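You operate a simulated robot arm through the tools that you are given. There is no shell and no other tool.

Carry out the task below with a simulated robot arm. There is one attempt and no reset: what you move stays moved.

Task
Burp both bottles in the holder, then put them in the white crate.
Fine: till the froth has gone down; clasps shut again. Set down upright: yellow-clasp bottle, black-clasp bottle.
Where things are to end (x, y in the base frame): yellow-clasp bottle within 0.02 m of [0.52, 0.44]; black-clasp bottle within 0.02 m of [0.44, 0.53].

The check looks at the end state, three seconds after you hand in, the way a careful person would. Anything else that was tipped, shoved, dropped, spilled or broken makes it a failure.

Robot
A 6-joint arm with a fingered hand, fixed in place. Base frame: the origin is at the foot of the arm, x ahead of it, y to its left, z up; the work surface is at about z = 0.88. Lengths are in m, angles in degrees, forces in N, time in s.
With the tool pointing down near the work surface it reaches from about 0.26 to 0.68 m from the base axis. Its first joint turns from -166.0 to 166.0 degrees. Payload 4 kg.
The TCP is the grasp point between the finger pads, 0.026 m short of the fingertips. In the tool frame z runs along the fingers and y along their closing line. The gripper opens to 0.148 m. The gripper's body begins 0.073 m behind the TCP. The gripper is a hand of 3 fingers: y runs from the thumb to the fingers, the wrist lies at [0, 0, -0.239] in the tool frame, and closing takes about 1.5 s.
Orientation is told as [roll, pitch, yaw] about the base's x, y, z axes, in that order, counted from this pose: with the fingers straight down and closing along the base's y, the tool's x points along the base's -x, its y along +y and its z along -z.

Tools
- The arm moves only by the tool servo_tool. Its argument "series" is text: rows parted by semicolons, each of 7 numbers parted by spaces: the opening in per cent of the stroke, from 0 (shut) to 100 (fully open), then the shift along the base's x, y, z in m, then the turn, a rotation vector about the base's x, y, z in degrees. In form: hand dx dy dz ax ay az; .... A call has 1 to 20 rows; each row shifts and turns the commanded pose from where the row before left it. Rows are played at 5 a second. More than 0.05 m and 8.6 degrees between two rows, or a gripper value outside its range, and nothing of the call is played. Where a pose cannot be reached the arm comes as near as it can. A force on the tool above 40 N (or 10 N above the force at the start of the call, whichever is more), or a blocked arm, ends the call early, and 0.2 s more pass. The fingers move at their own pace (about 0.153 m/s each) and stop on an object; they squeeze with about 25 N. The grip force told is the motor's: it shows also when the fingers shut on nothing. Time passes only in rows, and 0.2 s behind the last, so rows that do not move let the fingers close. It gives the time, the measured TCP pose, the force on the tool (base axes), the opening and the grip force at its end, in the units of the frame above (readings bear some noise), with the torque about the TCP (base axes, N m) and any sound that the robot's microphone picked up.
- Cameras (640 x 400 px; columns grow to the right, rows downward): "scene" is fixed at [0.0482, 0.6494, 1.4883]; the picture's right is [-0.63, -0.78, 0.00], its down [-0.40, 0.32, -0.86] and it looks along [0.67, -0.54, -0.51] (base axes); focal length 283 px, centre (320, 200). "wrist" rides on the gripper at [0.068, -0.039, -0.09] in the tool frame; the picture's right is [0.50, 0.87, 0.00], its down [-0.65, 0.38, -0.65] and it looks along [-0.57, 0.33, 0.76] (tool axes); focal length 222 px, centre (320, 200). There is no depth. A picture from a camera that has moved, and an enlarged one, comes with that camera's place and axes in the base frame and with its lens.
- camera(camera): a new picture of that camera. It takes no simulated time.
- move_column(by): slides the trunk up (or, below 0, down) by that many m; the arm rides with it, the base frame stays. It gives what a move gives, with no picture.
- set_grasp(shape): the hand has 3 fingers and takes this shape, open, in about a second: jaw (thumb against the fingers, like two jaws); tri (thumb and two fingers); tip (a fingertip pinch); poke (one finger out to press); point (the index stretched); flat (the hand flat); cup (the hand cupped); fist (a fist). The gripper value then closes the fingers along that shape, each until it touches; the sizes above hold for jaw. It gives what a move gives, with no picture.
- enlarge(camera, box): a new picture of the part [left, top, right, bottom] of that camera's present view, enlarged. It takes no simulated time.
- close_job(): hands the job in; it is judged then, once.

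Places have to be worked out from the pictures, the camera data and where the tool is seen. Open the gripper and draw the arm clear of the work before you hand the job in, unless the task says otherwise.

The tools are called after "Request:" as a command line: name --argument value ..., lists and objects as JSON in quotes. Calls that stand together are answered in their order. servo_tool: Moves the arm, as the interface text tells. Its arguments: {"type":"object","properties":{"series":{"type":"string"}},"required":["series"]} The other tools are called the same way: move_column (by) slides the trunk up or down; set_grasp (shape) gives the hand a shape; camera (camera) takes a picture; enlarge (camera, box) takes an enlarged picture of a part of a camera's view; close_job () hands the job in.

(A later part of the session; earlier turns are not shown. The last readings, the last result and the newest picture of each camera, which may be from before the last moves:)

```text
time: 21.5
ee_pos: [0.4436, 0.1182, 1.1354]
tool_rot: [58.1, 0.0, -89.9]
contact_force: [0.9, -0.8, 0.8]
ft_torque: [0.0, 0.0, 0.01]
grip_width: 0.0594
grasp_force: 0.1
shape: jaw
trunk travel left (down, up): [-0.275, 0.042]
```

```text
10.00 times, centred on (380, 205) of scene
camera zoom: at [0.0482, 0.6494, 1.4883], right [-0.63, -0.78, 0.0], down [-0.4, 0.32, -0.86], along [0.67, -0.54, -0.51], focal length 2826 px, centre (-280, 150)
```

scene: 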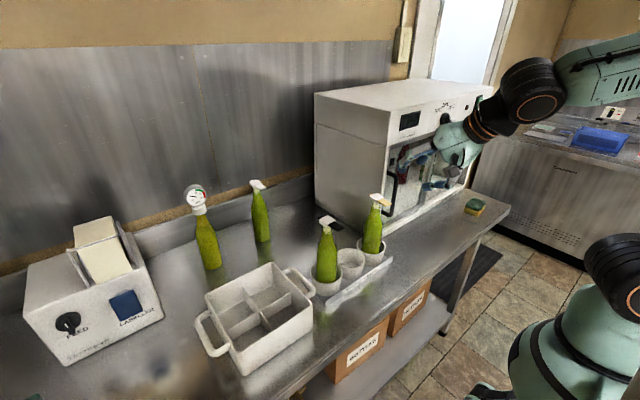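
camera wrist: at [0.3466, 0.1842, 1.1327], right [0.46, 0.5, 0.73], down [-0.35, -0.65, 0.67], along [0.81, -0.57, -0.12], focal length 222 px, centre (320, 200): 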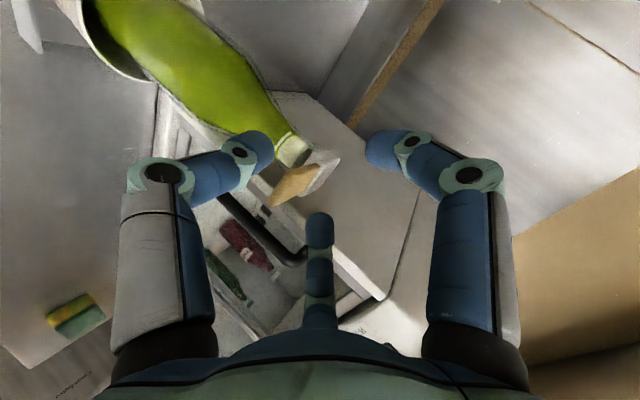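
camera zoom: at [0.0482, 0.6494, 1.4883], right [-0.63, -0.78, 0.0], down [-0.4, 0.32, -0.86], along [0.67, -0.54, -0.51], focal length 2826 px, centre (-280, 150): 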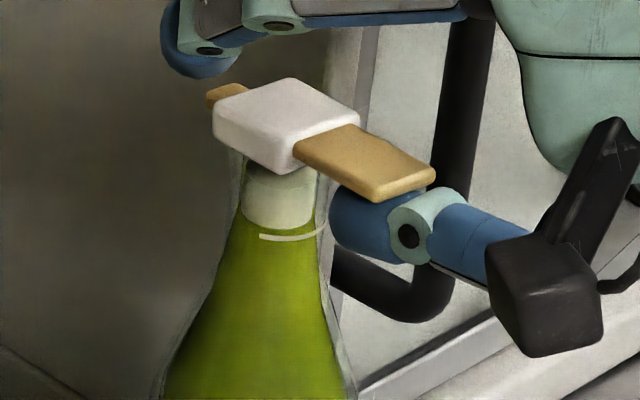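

The lever tip has risen about 4 mm with hardly any force, so it's opening. I'll raise gradually and watch the froth and the microphone.

Request:
servo_tool --series "40 0 0 0.002 0 0 0; 40 0 0 0.002 0 0 0; 40 0 0 0 0 0 0"

Request:
enlarge --camera "scene" --box '[355, 185, 405, 225]'

Request:
enlarge --camera "wrist" --box '[220, 80, 400, 220]'

```text
time: 22.3
ee_pos: [0.4425, 0.116, 1.1399]
tool_rot: [58.0, 0.0, -90.0]
contact_force: [0.3, 0.1, -1.1]
ft_torque: [0.02, -0.03, -0.03]
grip_width: 0.0592
grasp_force: 0.1
shape: jaw
trunk travel left (down, up): [-0.275, 0.042]
```

```text
10.00 times, centred on (380, 205) of scene
camera zoom: at [0.0482, 0.6494, 1.4883], right [-0.63, -0.78, 0.0], down [-0.4, 0.32, -0.86], along [0.67, -0.54, -0.51], focal length 2826 px, centre (-280, 150)
```

zoom: 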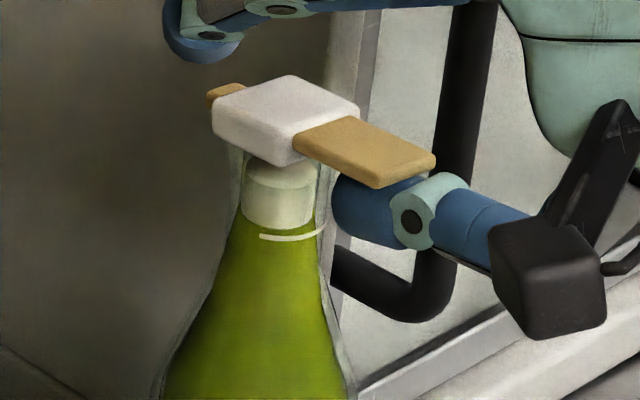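

```text
2.86 times, centred on (310, 150) of wrist
camera zoom: at [0.3469, 0.1837, 1.1541], right [0.46, 0.5, 0.73], down [-0.35, -0.66, 0.67], along [0.81, -0.57, -0.12], focal length 635 px, centre (349, 343)
```

zoom: 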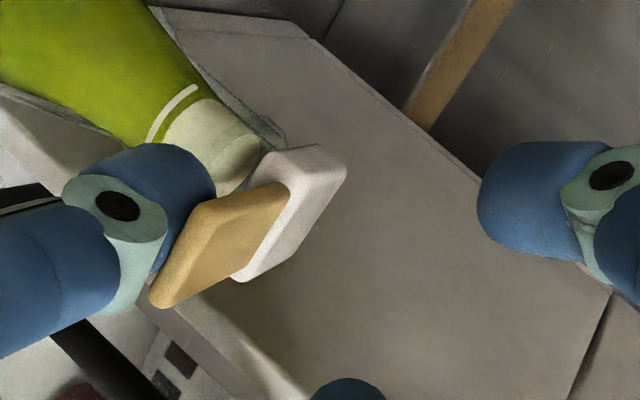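

The cap is starting to lift from the neck. No sound yet, so I'll raise a bit more.

Request:
servo_tool --series "40 0 0 0.002 0 0 0; 40 0 0 0.002 0 0 0; 40 0 0 0 0 0 0"

Request:
enlarge --camera "scene" --box '[355, 185, 405, 225]'

Request:
enlarge --camera "wrist" --box '[220, 80, 400, 220]'

```text
time: 23.1
ee_pos: [0.4428, 0.1165, 1.1436]
tool_rot: [58.1, 0.0, -90.1]
contact_force: [0.5, -0.4, -0.3]
ft_torque: [0.0, 0.0, -0.01]
grip_width: 0.0591
grasp_force: 0.0
shape: jaw
trunk travel left (down, up): [-0.275, 0.042]
```

```text
10.00 times, centred on (380, 205) of scene
camera zoom: at [0.0482, 0.6494, 1.4883], right [-0.63, -0.78, 0.0], down [-0.4, 0.32, -0.86], along [0.67, -0.54, -0.51], focal length 2826 px, centre (-280, 150)
```

zoom: 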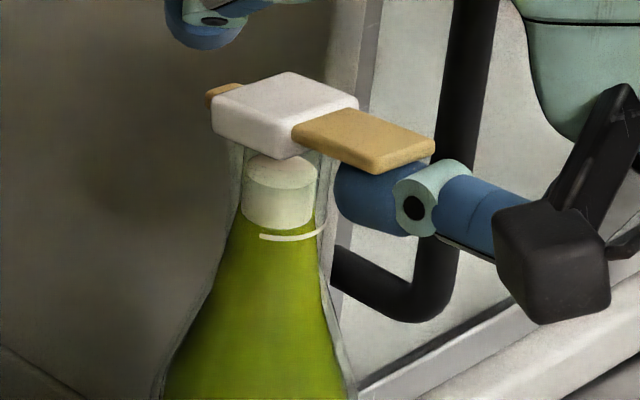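

```text
2.86 times, centred on (310, 150) of wrist
camera zoom: at [0.3468, 0.1835, 1.1581], right [0.46, 0.5, 0.73], down [-0.35, -0.66, 0.67], along [0.81, -0.57, -0.12], focal length 635 px, centre (349, 343)
```

zoom: 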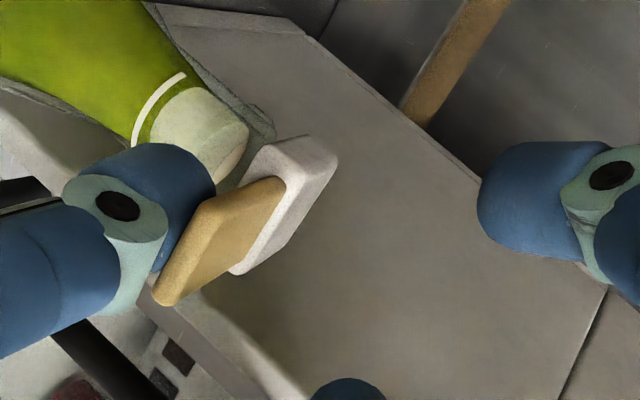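

The froth column and its top surface are now visible inside the neck. I'll hold here for about a second and check whether the froth rises or falls.

Request:
servo_tool --series "40 0 0 0 0 0 0; 40 0 0 0 0 0 0; 40 0 0 0 0 0 0"

Request:
enlarge --camera "scene" --box '[355, 185, 405, 225]'

```text
time: 23.9
ee_pos: [0.4435, 0.1159, 1.1428]
tool_rot: [58.0, -0.1, -90.0]
contact_force: [0.1, 0.0, -0.7]
ft_torque: [0.01, -0.03, 0.02]
grip_width: 0.0592
grasp_force: 0.0
shape: jaw
trunk travel left (down, up): [-0.275, 0.042]
```

```text
10.00 times, centred on (380, 205) of scene
camera zoom: at [0.0482, 0.6494, 1.4883], right [-0.63, -0.78, 0.0], down [-0.4, 0.32, -0.86], along [0.67, -0.54, -0.51], focal length 2826 px, centre (-280, 150)
```

zoom: 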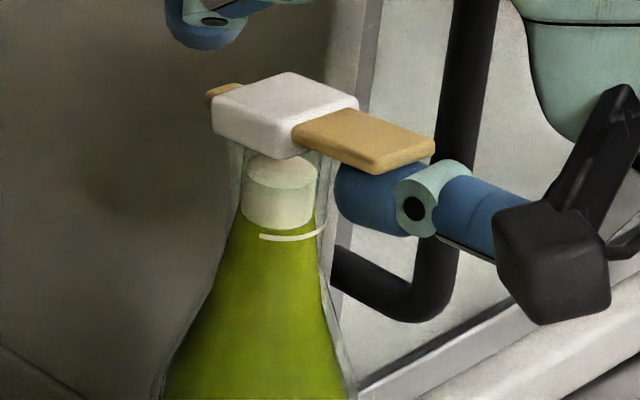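

It's static, so the seal hasn't broken yet. I'll raise a further 4 mm.

Request:
servo_tool --series "40 0 0 0.002 0 0 0; 40 0 0 0.002 0 0 0; 40 0 0 0 0 0 0"

Request:
enlarge --camera "scene" --box '[355, 185, 405, 225]'

```text
time: 24.7
ee_pos: [0.4431, 0.1164, 1.1478]
tool_rot: [58.0, 0.0, -90.0]
contact_force: [-0.2, 0.0, -0.7]
ft_torque: [0.0, 0.0, 0.04]
grip_width: 0.0592
grasp_force: 0.0
shape: jaw
trunk travel left (down, up): [-0.275, 0.042]
```

```text
10.00 times, centred on (380, 205) of scene
camera zoom: at [0.0482, 0.6494, 1.4883], right [-0.63, -0.78, 0.0], down [-0.4, 0.32, -0.86], along [0.67, -0.54, -0.51], focal length 2826 px, centre (-280, 150)
```

zoom: 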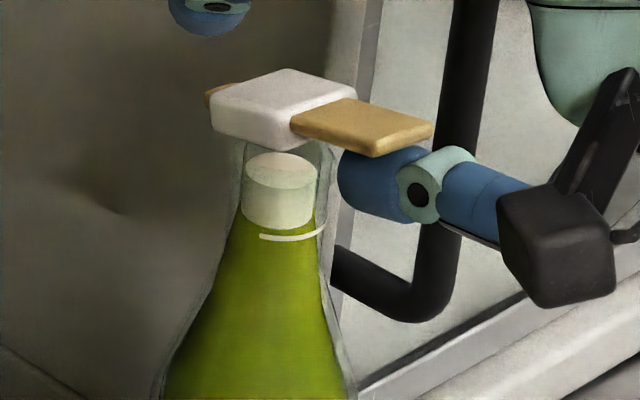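

I'll continue with another 4 mm, still watching froth height against the rim.

Request:
servo_tool --series "40 0 0 0.002 0 0 0; 40 0 0 0.002 0 0 0; 40 0 0 0 0 0 0"

Request:
enlarge --camera "scene" --box '[355, 185, 405, 225]'

```text
time: 25.5
ee_pos: [0.4425, 0.115, 1.1523]
tool_rot: [58.1, 0.0, -90.1]
contact_force: [0.3, 0.2, -0.5]
ft_torque: [0.01, 0.03, -0.01]
grip_width: 0.0591
grasp_force: 0.0
shape: jaw
trunk travel left (down, up): [-0.275, 0.042]
```

```text
10.00 times, centred on (380, 205) of scene
camera zoom: at [0.0482, 0.6494, 1.4883], right [-0.63, -0.78, 0.0], down [-0.4, 0.32, -0.86], along [0.67, -0.54, -0.51], focal length 2826 px, centre (-280, 150)
```

zoom: 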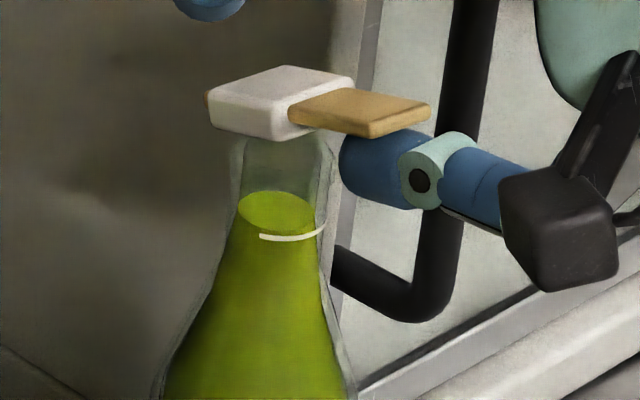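

The froth is gone and the clear liquid surface is visible in the neck. I'll hold a little longer to be sure it stays down before shutting.

Request:
servo_tool --series "40 0 0 0 0 0 0; 40 0 0 0 0 0 0; 40 0 0 0 0 0 0; 40 0 0 0 0 0 0; 40 0 0 0 0 0 0"

Request:
enlarge --camera "scene" --box '[355, 185, 405, 225]'

Request:
enlarge --camera "wrist" --box '[220, 80, 400, 220]'

Request:
camera --camera "scene"

```text
time: 26.7
ee_pos: [0.4429, 0.1177, 1.1527]
tool_rot: [58.0, 0.0, -90.1]
contact_force: [0.4, -0.4, 0.2]
ft_torque: [0.02, -0.01, 0.01]
grip_width: 0.0592
grasp_force: 0.0
shape: jaw
trunk travel left (down, up): [-0.275, 0.042]
```

```text
10.00 times, centred on (380, 205) of scene
camera zoom: at [0.0482, 0.6494, 1.4883], right [-0.63, -0.78, 0.0], down [-0.4, 0.32, -0.86], along [0.67, -0.54, -0.51], focal length 2826 px, centre (-280, 150)
```

zoom: 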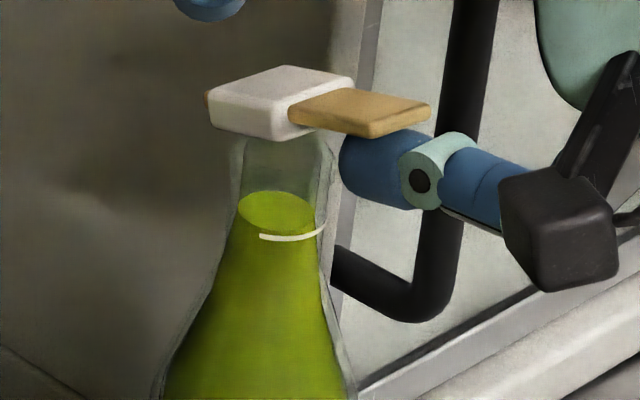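

```text
2.86 times, centred on (310, 150) of wrist
camera zoom: at [0.3464, 0.1835, 1.1664], right [0.46, 0.5, 0.73], down [-0.35, -0.65, 0.67], along [0.81, -0.57, -0.12], focal length 635 px, centre (349, 343)
```

zoom: 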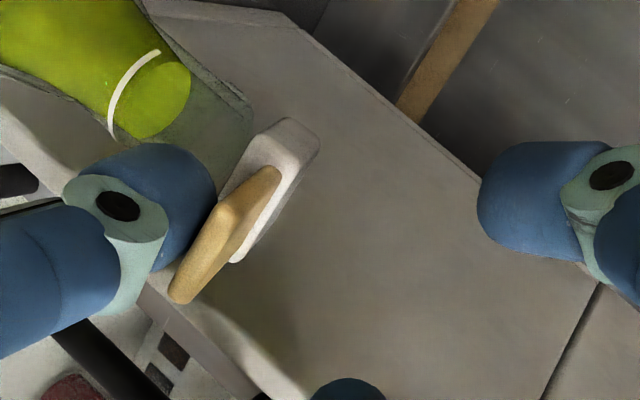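

```text
taken
```

scene: 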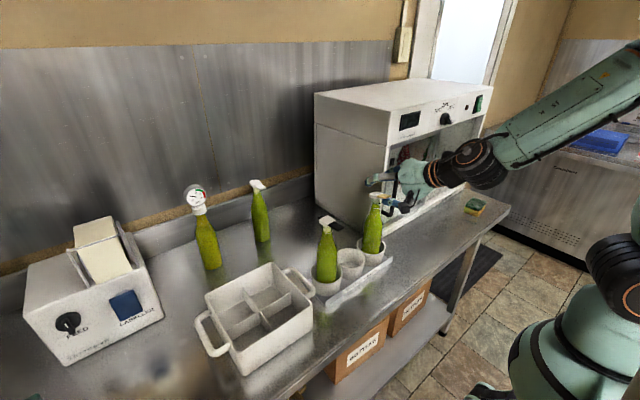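

The froth has gone down and stays down. Now I'll lower the thumb to see whether the lever follows; I can press it shut afterwards.

Request:
servo_tool --series "40 0 0 -0.005 0 0 0; 40 0 0 -0.005 0 0 0; 40 0 0 -0.005 0 0 0; 40 0 0 -0.005 0 0 0; 40 0 0 -0.005 0 0 0; 40 0 0 -0.005 0 0 0; 40 0 0 -0.003 0 0 0; 40 0 0 0 0 0 0"

Request:
enlarge --camera "scene" --box '[355, 185, 405, 225]'

Request:
enlarge --camera "wrist" --box '[220, 80, 400, 220]'

```text
time: 28.5
ee_pos: [0.4422, 0.1166, 1.1186]
tool_rot: [58.1, 0.0, -90.2]
contact_force: [-0.1, 0.5, 0.2]
ft_torque: [-0.01, 0.01, 0.01]
grip_width: 0.0589
grasp_force: 0.1
shape: jaw
trunk travel left (down, up): [-0.275, 0.042]
```

```text
10.00 times, centred on (380, 205) of scene
camera zoom: at [0.0482, 0.6494, 1.4883], right [-0.63, -0.78, 0.0], down [-0.4, 0.32, -0.86], along [0.67, -0.54, -0.51], focal length 2826 px, centre (-280, 150)
```

zoom: 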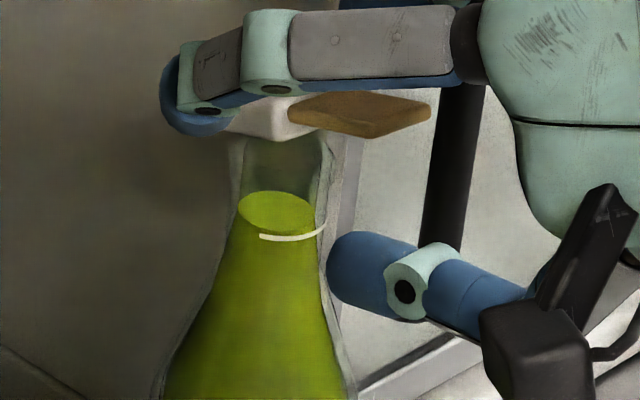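

```text
2.86 times, centred on (310, 150) of wrist
camera zoom: at [0.3458, 0.1837, 1.1329], right [0.46, 0.5, 0.73], down [-0.35, -0.65, 0.67], along [0.81, -0.57, -0.12], focal length 635 px, centre (349, 343)
```

zoom: 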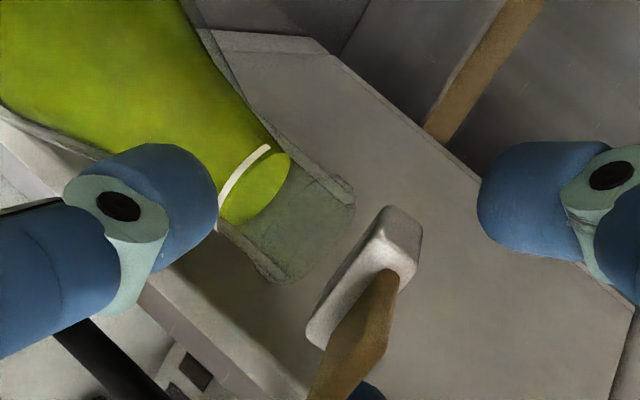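

The lever stays where it's left, so it has to be pressed shut. I'll back the thumb out, raise it above the lever, come forward over it and press down with the thumb.

Request:
servo_tool --series "40 -0.012 0 0 0 0 0; 40 -0.012 0 0 0 0 0; 40 -0.01 0 0 0 0 0; 40 0 0 0.02 0 0 0; 40 0 0 0.02 0 0 0; 40 0 0 0.02 0 0 0; 40 0 0 0.022 0 0 0; 40 0.012 0 0 0 0 0; 40 0.012 0 0 0 0 0; 40 0.012 0 0 0 0 0; 40 0 0 0 0 0 0"

Request:
enlarge --camera "scene" --box '[350, 160, 460, 240]'

Request:
camera --camera "wrist"

```text
time: 30.9
ee_pos: [0.4447, 0.116, 1.2007]
tool_rot: [58.0, 0.0, -89.9]
contact_force: [0.3, -1.1, 0.1]
ft_torque: [0.02, -0.01, -0.01]
grip_width: 0.059
grasp_force: 0.0
shape: jaw
trunk travel left (down, up): [-0.275, 0.042]
```

```text
5.00 times, centred on (405, 200) of scene
camera zoom: at [0.0482, 0.6494, 1.4883], right [-0.63, -0.78, 0.0], down [-0.4, 0.32, -0.86], along [0.67, -0.54, -0.51], focal length 1413 px, centre (-105, 200)
```

zoom: 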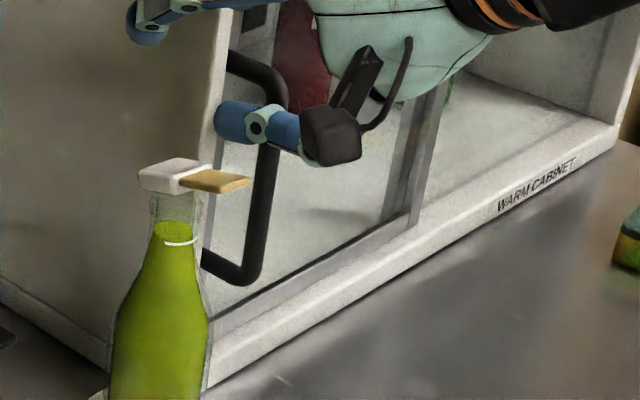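

```text
taken
camera wrist: at [0.3481, 0.1825, 1.2154], right [0.46, 0.5, 0.73], down [-0.35, -0.66, 0.67], along [0.81, -0.57, -0.12], focal length 222 px, centre (320, 200)
```

wrist: 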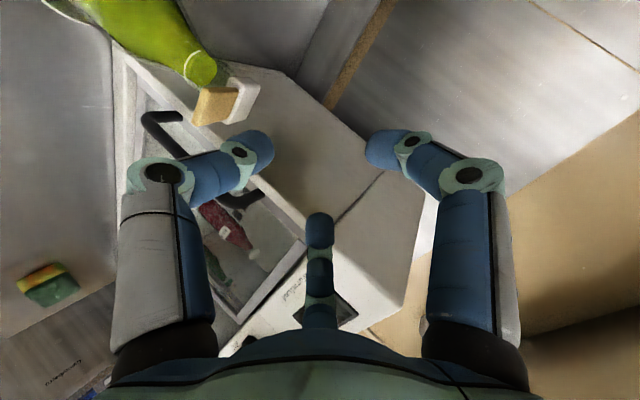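

The thumb is about 3 cm above the lever. I'll lower in steps to press it shut, and stop when the force rises.

Request:
servo_tool --series "40 0 0 -0.008 0 0 0; 40 0 0 -0.008 0 0 0; 40 0 0 -0.005 0 0 0; 40 0 0 -0.005 0 0 0; 40 0 0 -0.005 0 0 0; 40 0 0 -0.005 0 0 0; 40 0 0 -0.004 0 0 0; 40 0 0 0 0 0 0"

Request:
enlarge --camera "scene" --box '[355, 185, 405, 225]'

```text
time: 32.7
ee_pos: [0.4432, 0.1176, 1.1611]
tool_rot: [58.0, 0.0, -90.0]
contact_force: [-0.7, 0.1, -0.2]
ft_torque: [0.01, -0.01, -0.01]
grip_width: 0.0593
grasp_force: 0.0
shape: jaw
trunk travel left (down, up): [-0.275, 0.042]
```

```text
10.00 times, centred on (380, 205) of scene
camera zoom: at [0.0482, 0.6494, 1.4883], right [-0.63, -0.78, 0.0], down [-0.4, 0.32, -0.86], along [0.67, -0.54, -0.51], focal length 2826 px, centre (-280, 150)
```

zoom: 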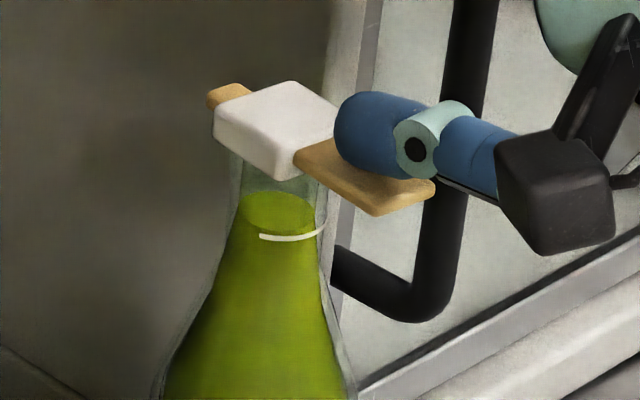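

The lever is back at its initial position. I'll press slightly more to seat it firmly and confirm by force.

Request:
servo_tool --series "40 0 0 -0.002 0 0 0; 40 0 0 -0.002 0 0 0; 40 0 0 0 0 0 0"

Request:
enlarge --camera "scene" --box '[355, 185, 405, 225]'

```text
time: 33.5
ee_pos: [0.4429, 0.118, 1.1578]
tool_rot: [58.0, -0.1, -90.1]
contact_force: [0.8, -0.1, 0.5]
ft_torque: [-0.01, 0.06, 0.03]
grip_width: 0.059
grasp_force: 0.0
shape: jaw
trunk travel left (down, up): [-0.275, 0.042]
```

```text
10.00 times, centred on (380, 205) of scene
camera zoom: at [0.0482, 0.6494, 1.4883], right [-0.63, -0.78, 0.0], down [-0.4, 0.32, -0.86], along [0.67, -0.54, -0.51], focal length 2826 px, centre (-280, 150)
```

zoom: 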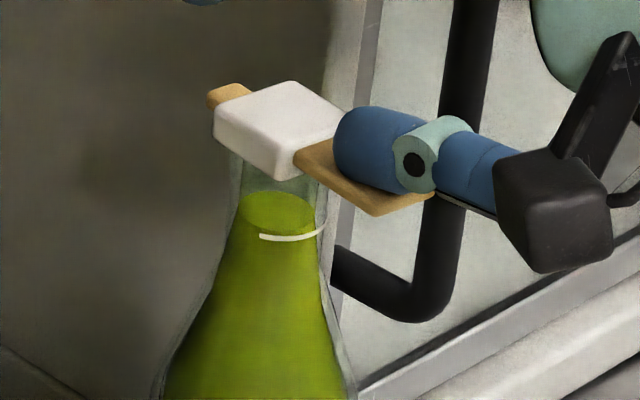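

No force yet. I'll continue down in 2 mm steps until contact is actually felt.

Request:
servo_tool --series "40 0 0 -0.002 0 0 0; 40 0 0 -0.002 0 0 0; 40 0 0 0 0 0 0"

Request:
enlarge --camera "scene" --box '[355, 185, 405, 225]'

Request:
enlarge --camera "wrist" --box '[140, 40, 320, 180]'

```text
time: 34.3
ee_pos: [0.4434, 0.1174, 1.1525]
tool_rot: [57.9, 0.0, -90.0]
contact_force: [0.5, 1.0, 1.2]
ft_torque: [0.01, -0.04, 0.05]
grip_width: 0.0584
grasp_force: 0.1
shape: jaw
trunk travel left (down, up): [-0.275, 0.042]
```

```text
10.00 times, centred on (380, 205) of scene
camera zoom: at [0.0482, 0.6494, 1.4883], right [-0.63, -0.78, 0.0], down [-0.4, 0.32, -0.86], along [0.67, -0.54, -0.51], focal length 2826 px, centre (-280, 150)
```

zoom: 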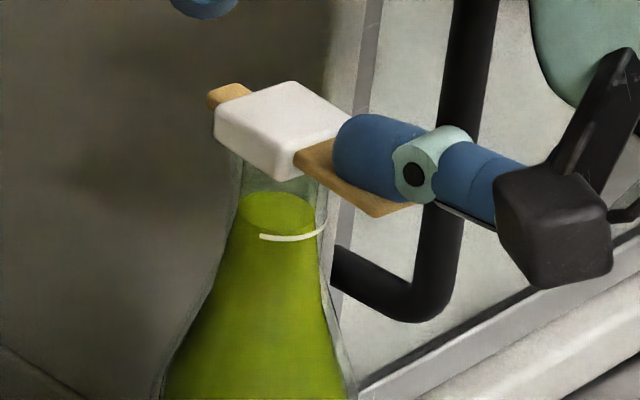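

```text
2.86 times, centred on (230, 110) of wrist
camera zoom: at [0.3471, 0.1848, 1.1674], right [0.46, 0.5, 0.73], down [-0.35, -0.66, 0.67], along [0.81, -0.57, -0.12], focal length 635 px, centre (577, 457)
```

zoom: 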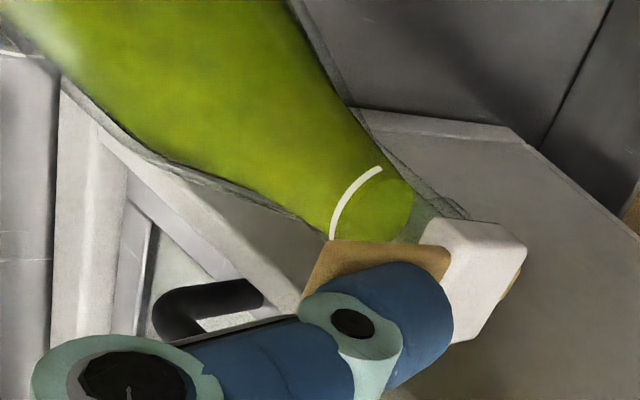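

The thumb now rests on the lever, which is at its stop. One more gentle press, then I'll lift off and verify it stays shut.

Request:
servo_tool --series "40 0 0 -0.002 0 0 0; 40 0 0 -0.002 0 0 0; 40 0 0 0 0 0 0"

Request:
enlarge --camera "scene" --box '[355, 185, 405, 225]'

Request:
servo_tool --series "40 0 0 0.01 0 0 0; 40 0 0 0.02 0 0 0; 40 0 0 0.03 0 0 0; 40 0 0 0 0 0 0"

Request:
enlarge --camera "scene" --box '[355, 185, 405, 225]'

Request:
camera --camera "wrist"

```text
time: 35.1
ee_pos: [0.4427, 0.1166, 1.1487]
tool_rot: [58.0, 0.0, -90.0]
contact_force: [-2.2, 0.9, 5.1]
ft_torque: [0.05, 0.09, 0.01]
grip_width: 0.0571
grasp_force: 0.0
shape: jaw
trunk travel left (down, up): [-0.275, 0.042]
```

```text
10.00 times, centred on (380, 205) of scene
camera zoom: at [0.0482, 0.6494, 1.4883], right [-0.63, -0.78, 0.0], down [-0.4, 0.32, -0.86], along [0.67, -0.54, -0.51], focal length 2826 px, centre (-280, 150)
```

zoom: 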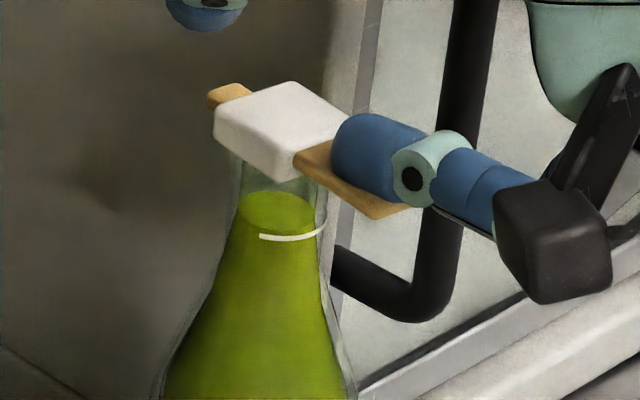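

```text
time: 36.1
ee_pos: [0.4459, 0.1162, 1.207]
tool_rot: [58.0, -0.1, -90.0]
contact_force: [0.4, 0.3, -0.3]
ft_torque: [0.03, 0.04, 0.0]
grip_width: 0.0589
grasp_force: 0.1
shape: jaw
trunk travel left (down, up): [-0.275, 0.042]
```

```text
10.00 times, centred on (380, 205) of scene
camera zoom: at [0.0482, 0.6494, 1.4883], right [-0.63, -0.78, 0.0], down [-0.4, 0.32, -0.86], along [0.67, -0.54, -0.51], focal length 2826 px, centre (-280, 150)
```

zoom: 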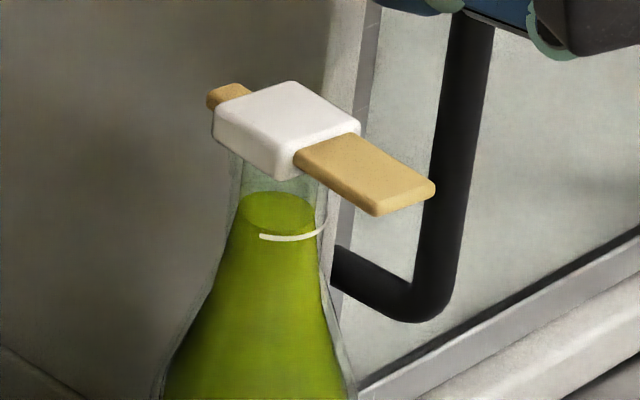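

```text
taken
camera wrist: at [0.3484, 0.1834, 1.222], right [0.46, 0.5, 0.73], down [-0.35, -0.66, 0.67], along [0.81, -0.57, -0.12], focal length 222 px, centre (320, 200)
```

wrist: 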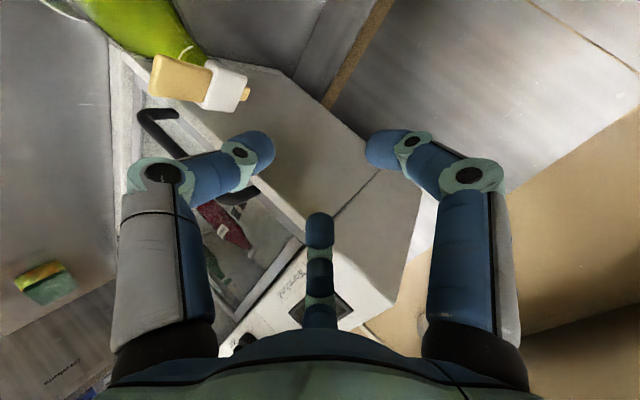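

The yellow bottle is burped and its clasp looks exactly as shut as it did at the start. The black lever works out at about y = 0.286 with the same x and z, so I'll move across above everything, back off in x and drop in front of it.

Request:
servo_tool --series "40 0 0.04 0 0 0 0; 40 0 0.045 0 0 0 0; 40 0 0.045 0 0 0 0; 40 -0.02 0.04 0 0 0 0; 40 -0.03 0 0 0 0 0; 40 0 0 -0.03 0 0 0; 40 0 0 -0.03 0 0 0; 40 0 0 -0.03 0 0 0; 40 0 0 0 0 0 0"

Request:
camera --camera "wrist"

Request:
enlarge --camera "scene" --box '[300, 180, 410, 260]'

```text
time: 38.1
ee_pos: [0.3929, 0.2865, 1.1181]
tool_rot: [58.0, 0.0, -89.9]
contact_force: [-0.1, -0.1, -0.4]
ft_torque: [-0.02, 0.02, 0.05]
grip_width: 0.0589
grasp_force: 0.1
shape: jaw
trunk travel left (down, up): [-0.275, 0.042]
```

```text
taken
camera wrist: at [0.2981, 0.3536, 1.1318], right [0.46, 0.5, 0.73], down [-0.35, -0.66, 0.67], along [0.81, -0.57, -0.12], focal length 222 px, centre (320, 200)
```

wrist: 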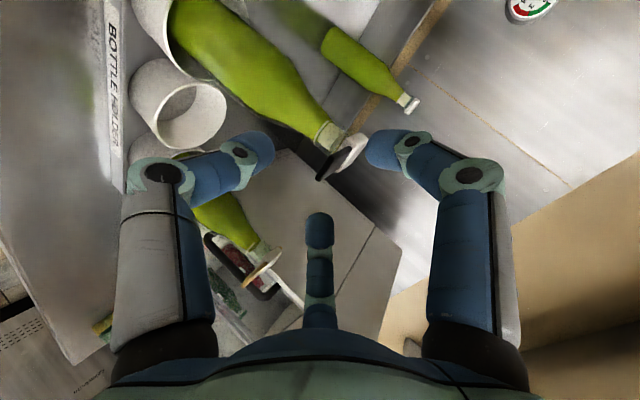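

```text
5.00 times, centred on (355, 220) of scene
camera zoom: at [0.0482, 0.6494, 1.4883], right [-0.63, -0.78, 0.0], down [-0.4, 0.32, -0.86], along [0.67, -0.54, -0.51], focal length 1413 px, centre (145, 100)
```

zoom: 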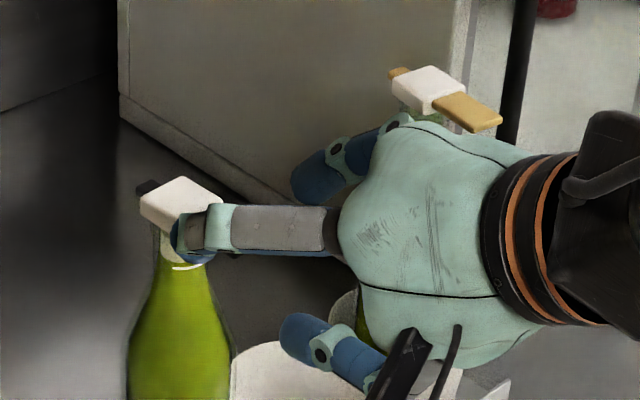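

The relative geometry is the same as with the yellow bottle. I'll slide forward 5 cm under the lever and check.

Request:
servo_tool --series "40 0.015 0 0 0 0 0; 40 0.015 0 0 0 0 0; 40 0.015 0 0 0 0 0; 40 0.005 0 0 0 0 0; 40 0 0 0 0 0 0"

Request:
enlarge --camera "wrist" --box '[220, 80, 400, 220]'

Request:
enlarge --camera "scene" --box '[305, 208, 355, 248]'

```text
time: 39.3
ee_pos: [0.4438, 0.2852, 1.1184]
tool_rot: [58.0, 0.0, -90.1]
contact_force: [0.2, 0.4, 0.1]
ft_torque: [-0.02, 0.02, -0.03]
grip_width: 0.0589
grasp_force: 0.1
shape: jaw
trunk travel left (down, up): [-0.275, 0.042]
```

```text
2.86 times, centred on (310, 150) of wrist
camera zoom: at [0.3478, 0.353, 1.1332], right [0.46, 0.5, 0.73], down [-0.35, -0.65, 0.67], along [0.82, -0.57, -0.12], focal length 635 px, centre (349, 343)
```

zoom: 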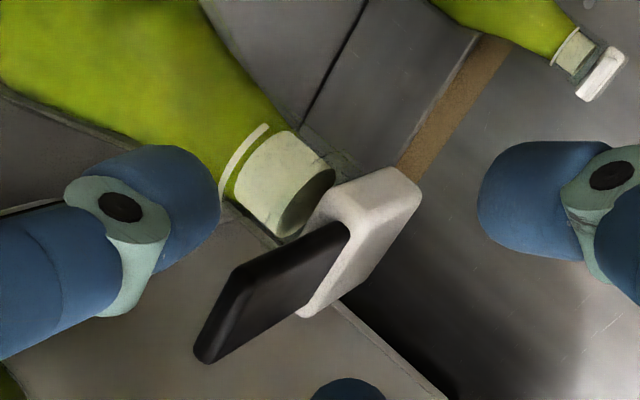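

```text
10.00 times, centred on (330, 228) of scene
camera zoom: at [0.0482, 0.6494, 1.4883], right [-0.63, -0.78, 0.0], down [-0.4, 0.32, -0.86], along [0.67, -0.54, -0.51], focal length 2826 px, centre (220, -80)
```

zoom: 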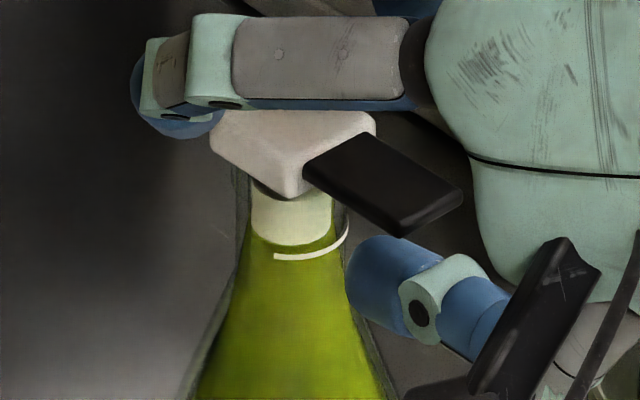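

The alignment is good. I'll raise at the same slow pace as before, checking along the way.

Request:
servo_tool --series "40 0 0 0.003 0 0 0; 40 0 0 0.003 0 0 0; 40 0 0 0.003 0 0 0; 40 0 0 0.002 0 0 0; 40 0 0 0.002 0 0 0; 40 0 0 0.002 0 0 0; 40 0 0 0 0 0 0"

Request:
enlarge --camera "scene" --box '[305, 208, 355, 248]'

```text
time: 40.9
ee_pos: [0.4433, 0.2864, 1.1331]
tool_rot: [58.0, 0.0, -90.0]
contact_force: [-0.2, 0.4, -0.6]
ft_torque: [0.01, -0.03, 0.0]
grip_width: 0.059
grasp_force: 0.1
shape: jaw
trunk travel left (down, up): [-0.275, 0.042]
```

```text
10.00 times, centred on (330, 228) of scene
camera zoom: at [0.0482, 0.6494, 1.4883], right [-0.63, -0.78, 0.0], down [-0.4, 0.32, -0.86], along [0.67, -0.54, -0.51], focal length 2826 px, centre (220, -80)
```

zoom: 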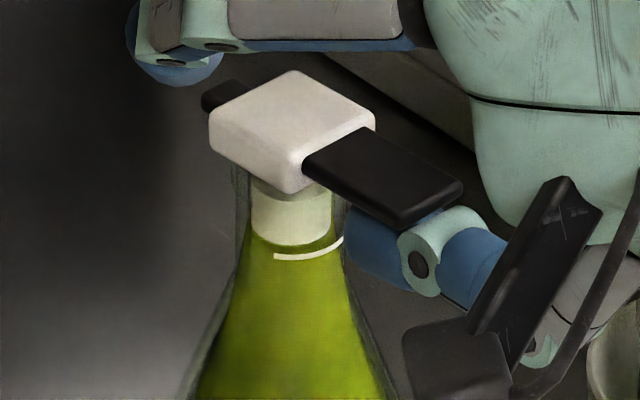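

The lever has begun to lift. I'll continue at 2 mm per row in short calls.

Request:
servo_tool --series "40 0 0 0.002 0 0 0; 40 0 0 0.002 0 0 0; 40 0 0 0.002 0 0 0; 40 0 0 0.002 0 0 0; 40 0 0 0 0 0 0"

Request:
enlarge --camera "scene" --box '[305, 208, 355, 248]'

Request:
servo_tool --series "40 0 0 0.002 0 0 0; 40 0 0 0.002 0 0 0; 40 0 0 0 0 0 0"

Request:
enlarge --camera "scene" --box '[305, 208, 355, 248]'

```text
time: 42.1
ee_pos: [0.4451, 0.2872, 1.1413]
tool_rot: [58.0, 0.1, -89.9]
contact_force: [0.1, -1.1, 0.2]
ft_torque: [0.01, 0.01, 0.03]
grip_width: 0.059
grasp_force: 0.0
shape: jaw
trunk travel left (down, up): [-0.275, 0.042]
```

```text
10.00 times, centred on (330, 228) of scene
camera zoom: at [0.0482, 0.6494, 1.4883], right [-0.63, -0.78, 0.0], down [-0.4, 0.32, -0.86], along [0.67, -0.54, -0.51], focal length 2826 px, centre (220, -80)
```

zoom: 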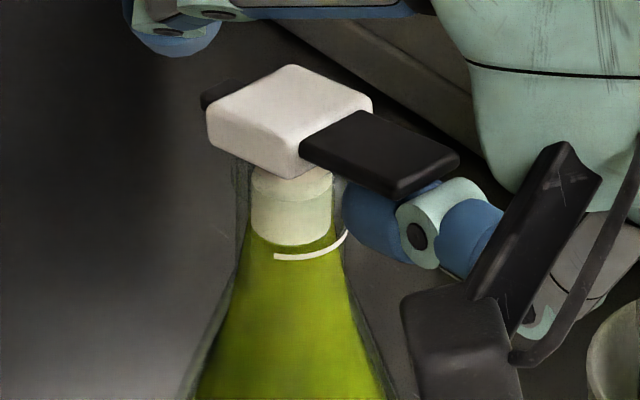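

```text
time: 42.9
ee_pos: [0.4449, 0.287, 1.1463]
tool_rot: [58.0, 0.1, -89.9]
contact_force: [0.0, 0.2, -0.4]
ft_torque: [0.01, 0.0, 0.02]
grip_width: 0.059
grasp_force: 0.0
shape: jaw
trunk travel left (down, up): [-0.275, 0.042]
```

```text
10.00 times, centred on (330, 228) of scene
camera zoom: at [0.0482, 0.6494, 1.4883], right [-0.63, -0.78, 0.0], down [-0.4, 0.32, -0.86], along [0.67, -0.54, -0.51], focal length 2826 px, centre (220, -80)
```

zoom: 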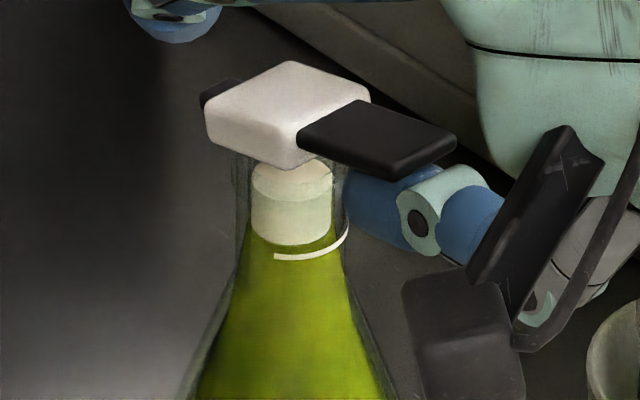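

The black bottle is behaving like the yellow one. I'll raise a further 4 mm, to about 13–15°.

Request:
servo_tool --series "40 0 0 0.002 0 0 0; 40 0 0 0.002 0 0 0; 40 0 0 0 0 0 0; 40 0 0 0 0 0 0; 40 0 0 0 0 0 0"

Request:
enlarge --camera "scene" --box '[305, 208, 355, 248]'

```text
time: 44.1
ee_pos: [0.4433, 0.2882, 1.15]
tool_rot: [58.0, 0.0, -89.9]
contact_force: [0.5, -0.4, -0.4]
ft_torque: [-0.01, 0.03, -0.01]
grip_width: 0.0594
grasp_force: 0.0
shape: jaw
trunk travel left (down, up): [-0.275, 0.042]
```

```text
10.00 times, centred on (330, 228) of scene
camera zoom: at [0.0482, 0.6494, 1.4883], right [-0.63, -0.78, 0.0], down [-0.4, 0.32, -0.86], along [0.67, -0.54, -0.51], focal length 2826 px, centre (220, -80)
```

zoom: 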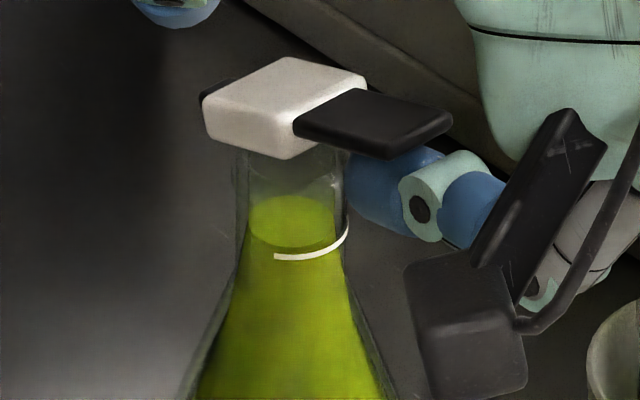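

The black bottle's froth has gone down too. I'll repeat the shutting move: lower off the lever, back out, rise, come over the lever and press down.

Request:
servo_tool --series "40 0 0 -0.008 0 0 0; 40 0 0 -0.008 0 0 0; 40 0 0 -0.008 0 0 0; 40 0 0 -0.007 0 0 0; 40 -0.012 0 0 0 0 0; 40 -0.012 0 0 0 0 0; 40 -0.011 0 0 0 0 0; 40 0 0 0.02 0 0 0; 40 0 0 0.02 0 0 0; 40 0 0 0.02 0 0 0; 40 0 0 0.022 0 0 0; 40 0.012 0 0 0 0 0; 40 0.012 0 0 0 0 0; 40 0.011 0 0 0 0 0; 40 0 0 0 0 0 0"

Request:
enlarge --camera "scene" --box '[300, 180, 410, 260]'

Request:
camera --camera "wrist"

```text
time: 47.3
ee_pos: [0.4444, 0.2859, 1.2023]
tool_rot: [58.0, 0.0, -89.9]
contact_force: [-0.5, 0.3, -0.4]
ft_torque: [-0.02, -0.01, 0.01]
grip_width: 0.0591
grasp_force: 0.0
shape: jaw
trunk travel left (down, up): [-0.275, 0.042]
```

```text
5.00 times, centred on (355, 220) of scene
camera zoom: at [0.0482, 0.6494, 1.4883], right [-0.63, -0.78, 0.0], down [-0.4, 0.32, -0.86], along [0.67, -0.54, -0.51], focal length 1413 px, centre (145, 100)
```

zoom: 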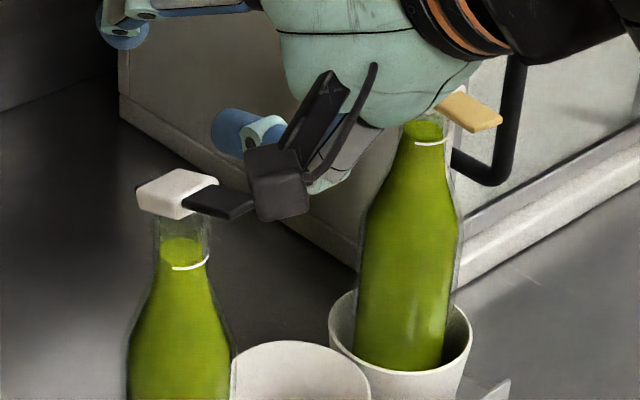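

```text
taken
camera wrist: at [0.3477, 0.3536, 1.2162], right [0.46, 0.5, 0.73], down [-0.35, -0.66, 0.67], along [0.81, -0.57, -0.12], focal length 222 px, centre (320, 200)
```

wrist: 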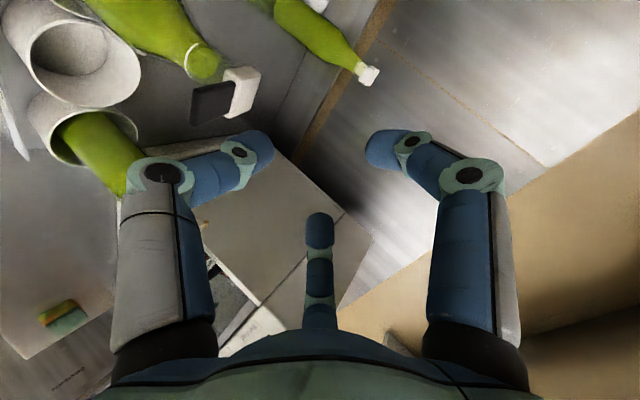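

The thumb is above the raised black lever. I'll lower it and press shut, ending at the same height where the yellow lever seated (TCP z about 1.149).

Request:
servo_tool --series "40 0 0 -0.008 0 0 0; 40 0 0 -0.008 0 0 0; 40 0 0 -0.006 0 0 0; 40 0 0 -0.006 0 0 0; 40 0 0 -0.006 0 0 0; 40 0 0 -0.006 0 0 0; 40 0 0 -0.005 0 0 0; 40 0 0 -0.003 0 0 0; 40 0 0 -0.003 0 0 0; 40 0 0 0 0 0 0"

Request:
enlarge --camera "scene" --box '[305, 208, 355, 248]'

```text
time: 49.5
ee_pos: [0.4433, 0.2867, 1.149]
tool_rot: [58.0, 0.0, -90.0]
contact_force: [-1.7, -1.2, 4.5]
ft_torque: [-0.03, 0.06, -0.01]
grip_width: 0.057
grasp_force: 0.0
shape: jaw
trunk travel left (down, up): [-0.275, 0.042]
```

```text
10.00 times, centred on (330, 228) of scene
camera zoom: at [0.0482, 0.6494, 1.4883], right [-0.63, -0.78, 0.0], down [-0.4, 0.32, -0.86], along [0.67, -0.54, -0.51], focal length 2826 px, centre (220, -80)
```

zoom: 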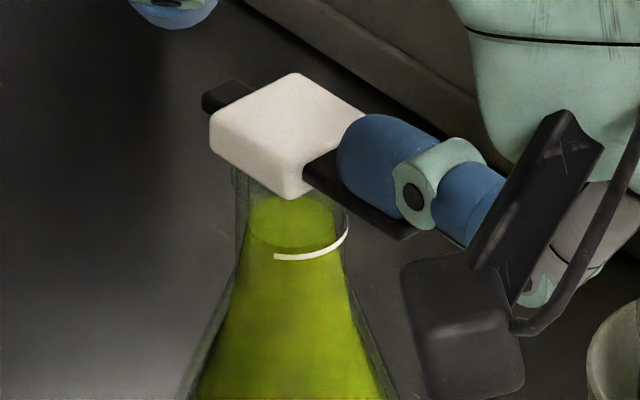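

The black clasp is shut, with the lever at its original position and a 4.5 N press. I'll lift off, then turn the hand back to vertical with yaw -30° so the levers sit in a gap between two fingers when I grasp from above.

Request:
servo_tool --series "40 0 0 0.02 0 0 0; 40 0 0 0.04 0 0 0; 40 0 0 0.04 0 0 0; 50 0 0 0.02 0 8.3 0; 50 0 0 0.01 0 8.3 0; 60 0 0 0 0 8.3 0; 60 0 0 0 0 8.3 0; 60 0 0 0 0 8.3 0; 60 0 0 0 0 8.3 0; 60 0 0 0 0 8.2 0; 60 0 0 0 0 0 0"

Request:
enlarge --camera "scene" --box '[305, 208, 355, 248]'

Request:
camera --camera "scene"

```text
time: 51.9
ee_pos: [0.4435, 0.287, 1.2809]
tool_rot: [-0.1, 0.0, -89.9]
contact_force: [-0.1, -0.5, 0.5]
ft_torque: [-0.02, -0.02, 0.01]
grip_width: 0.0884
grasp_force: 0.1
shape: jaw
trunk travel left (down, up): [-0.275, 0.042]
```

```text
10.00 times, centred on (330, 228) of scene
camera zoom: at [0.0482, 0.6494, 1.4883], right [-0.63, -0.78, 0.0], down [-0.4, 0.32, -0.86], along [0.67, -0.54, -0.51], focal length 2826 px, centre (220, -80)
```

zoom: 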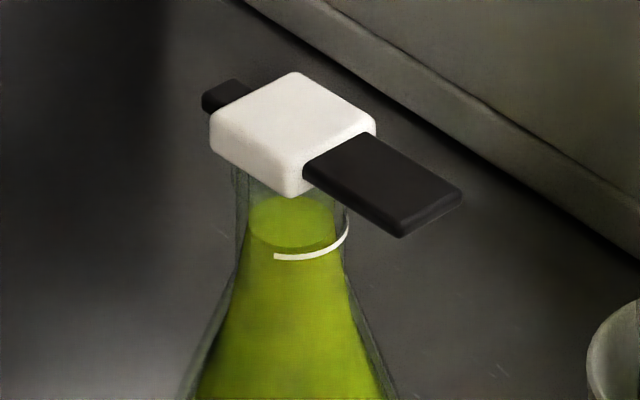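

```text
taken
```

scene: 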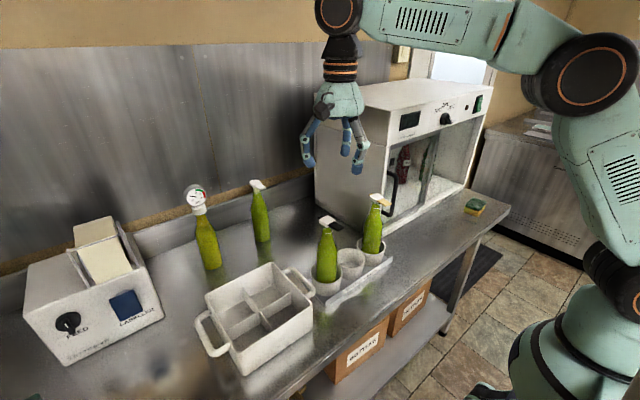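

Black matches its initial closed look. I'll yaw to -30° and move over the crate for a survey picture.

Request:
servo_tool --series "60 -0.01 0.025 0 0 0 8.5; 60 -0.01 0.025 0 0 0 8.5; 60 -0.01 0.025 0 0 0 8.5; 60 -0.01 0.025 0 0 0 8.5; 60 -0.01 0.025 0 0 0 8.5; 60 -0.01 0.025 0 0 0 8.5; 60 -0.01 0.025 0 0 0 8.5; 60 0 0 0 0 0 0.5; 60 0 0 0 0 0 0"

Request:
camera --camera "wrist"

Request:
enlarge --camera "scene" --box '[185, 240, 345, 385]'

```text
time: 53.9
ee_pos: [0.3752, 0.4624, 1.2772]
tool_rot: [0.1, -0.1, -29.7]
contact_force: [0.1, 0.0, 0.2]
ft_torque: [-0.02, 0.03, 0.01]
grip_width: 0.0882
grasp_force: 0.0
shape: jaw
trunk travel left (down, up): [-0.275, 0.042]
```

```text
taken
camera wrist: at [0.2977, 0.4615, 1.3669], right [0.0, 1.0, 0.0], down [0.76, 0.0, 0.66], along [0.66, 0.0, -0.76], focal length 222 px, centre (320, 200)
```

wrist: 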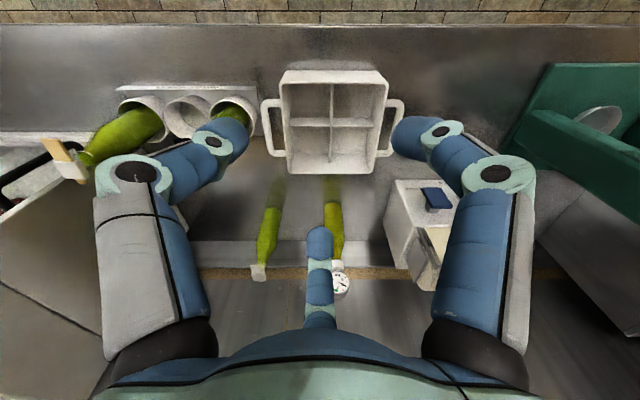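

```text
2.76 times, centred on (265, 312) of scene
camera zoom: at [0.0482, 0.6494, 1.4883], right [-0.63, -0.78, 0.0], down [-0.4, 0.32, -0.86], along [0.67, -0.54, -0.51], focal length 780 px, centre (472, -110)
```

zoom: 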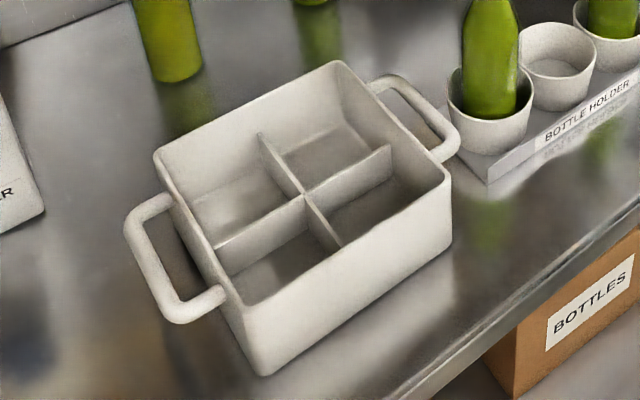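

I'll zoom in on the crate from the wrist camera to measure the compartments.

Request:
enlarge --camera "wrist" --box '[250, 60, 410, 180]'

```text
3.33 times, centred on (330, 120) of wrist
camera zoom: at [0.2977, 0.4615, 1.3669], right [0.0, 1.0, 0.0], down [0.76, 0.0, 0.66], along [0.66, 0.0, -0.76], focal length 740 px, centre (287, 467)
```

zoom: 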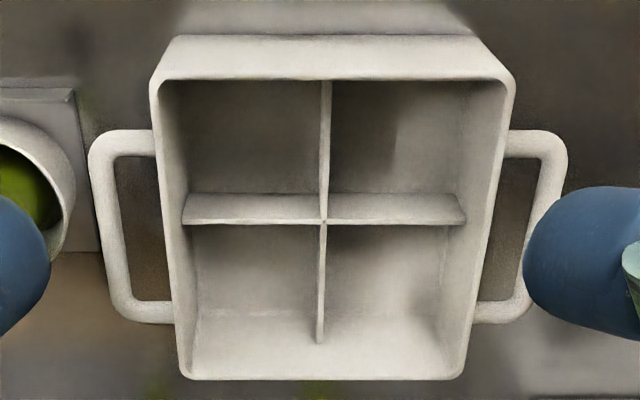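

Triangulating the crate gives a rim at z about 0.953, outer x 0.396–0.577, y 0.392–0.576 and the divider cross near (0.483, 0.483), so both targets sit at compartment centres. They're about 0.68–0.69 m out, near the reach limit, so I'll test that with the empty hand, high up.

Request:
servo_tool --series "50 0.016 0.017 -0.02 0 0 0; 50 0.016 0.017 -0.02 0 0 0; 50 0.016 0.017 -0.02 0 0 0; 50 0.017 0.017 -0.02 0 0 0; 50 0 0 -0.02 0 0 0; 50 0 0 0 0 0 0"

Request:
servo_tool --series "50 0.02 -0.022 0 0 0 0; 50 0.02 -0.022 0 0 0 0; 50 0.02 -0.022 0 0 0 0; 50 0.02 -0.024 0 0 0 0; 50 0 0 0 0 0 0"

```text
time: 55.3
ee_pos: [0.4094, 0.498, 1.1571]
tool_rot: [0.0, -0.1, -30.0]
contact_force: [-0.1, -0.2, -1.0]
ft_torque: [0.02, 0.03, -0.02]
grip_width: 0.0744
grasp_force: 0.0
shape: jaw
out of reach, approached as far as the arm can: row 1, 2, 3, 4
trunk travel left (down, up): [-0.275, 0.042]
```

```text
time: 56.5
ee_pos: [0.4912, 0.4076, 1.1583]
tool_rot: [-0.1, 0.0, -30.0]
contact_force: [-0.1, -0.4, 0.9]
ft_torque: [-0.02, 0.0, 0.03]
grip_width: 0.0744
grasp_force: 0.1
shape: jaw
trunk travel left (down, up): [-0.275, 0.042]
```

With the tool straight down at this height, reach stops near r = 0.645. I'll raise the trunk and tilt the hand 10° outward towards azimuth 45°, then retest the black target.

Request:
move_column --by 0.04

Request:
servo_tool --series "50 0 0 0 3.54 -3.54 0; 50 0 0 0 3.54 -3.54 0; 50 -0.012 0.03 0 0 0 0; 50 -0.012 0.03 -0.01 0 0 0; 50 -0.012 0.03 -0.01 0 0 0; 50 -0.014 0.032 -0.02 0 0 0; 50 0 0 0 0 0 0"

```text
time: 57.3
ee_pos: [0.4889, 0.4101, 1.199]
tool_rot: [0.0, 0.0, -30.0]
contact_force: [0.0, -0.5, -0.7]
ft_torque: [0.02, -0.02, 0.01]
grip_width: 0.0745
grasp_force: 0.1
shape: jaw
trunk travel left (down, up): [-0.315, 0.002]
```

```text
time: 58.9
ee_pos: [0.4422, 0.5332, 1.1591]
tool_rot: [9.7, -2.6, -30.2]
contact_force: [0.1, 0.0, -0.2]
ft_torque: [0.01, 0.01, -0.02]
grip_width: 0.0745
grasp_force: 0.0
shape: jaw
trunk travel left (down, up): [-0.315, 0.002]
```

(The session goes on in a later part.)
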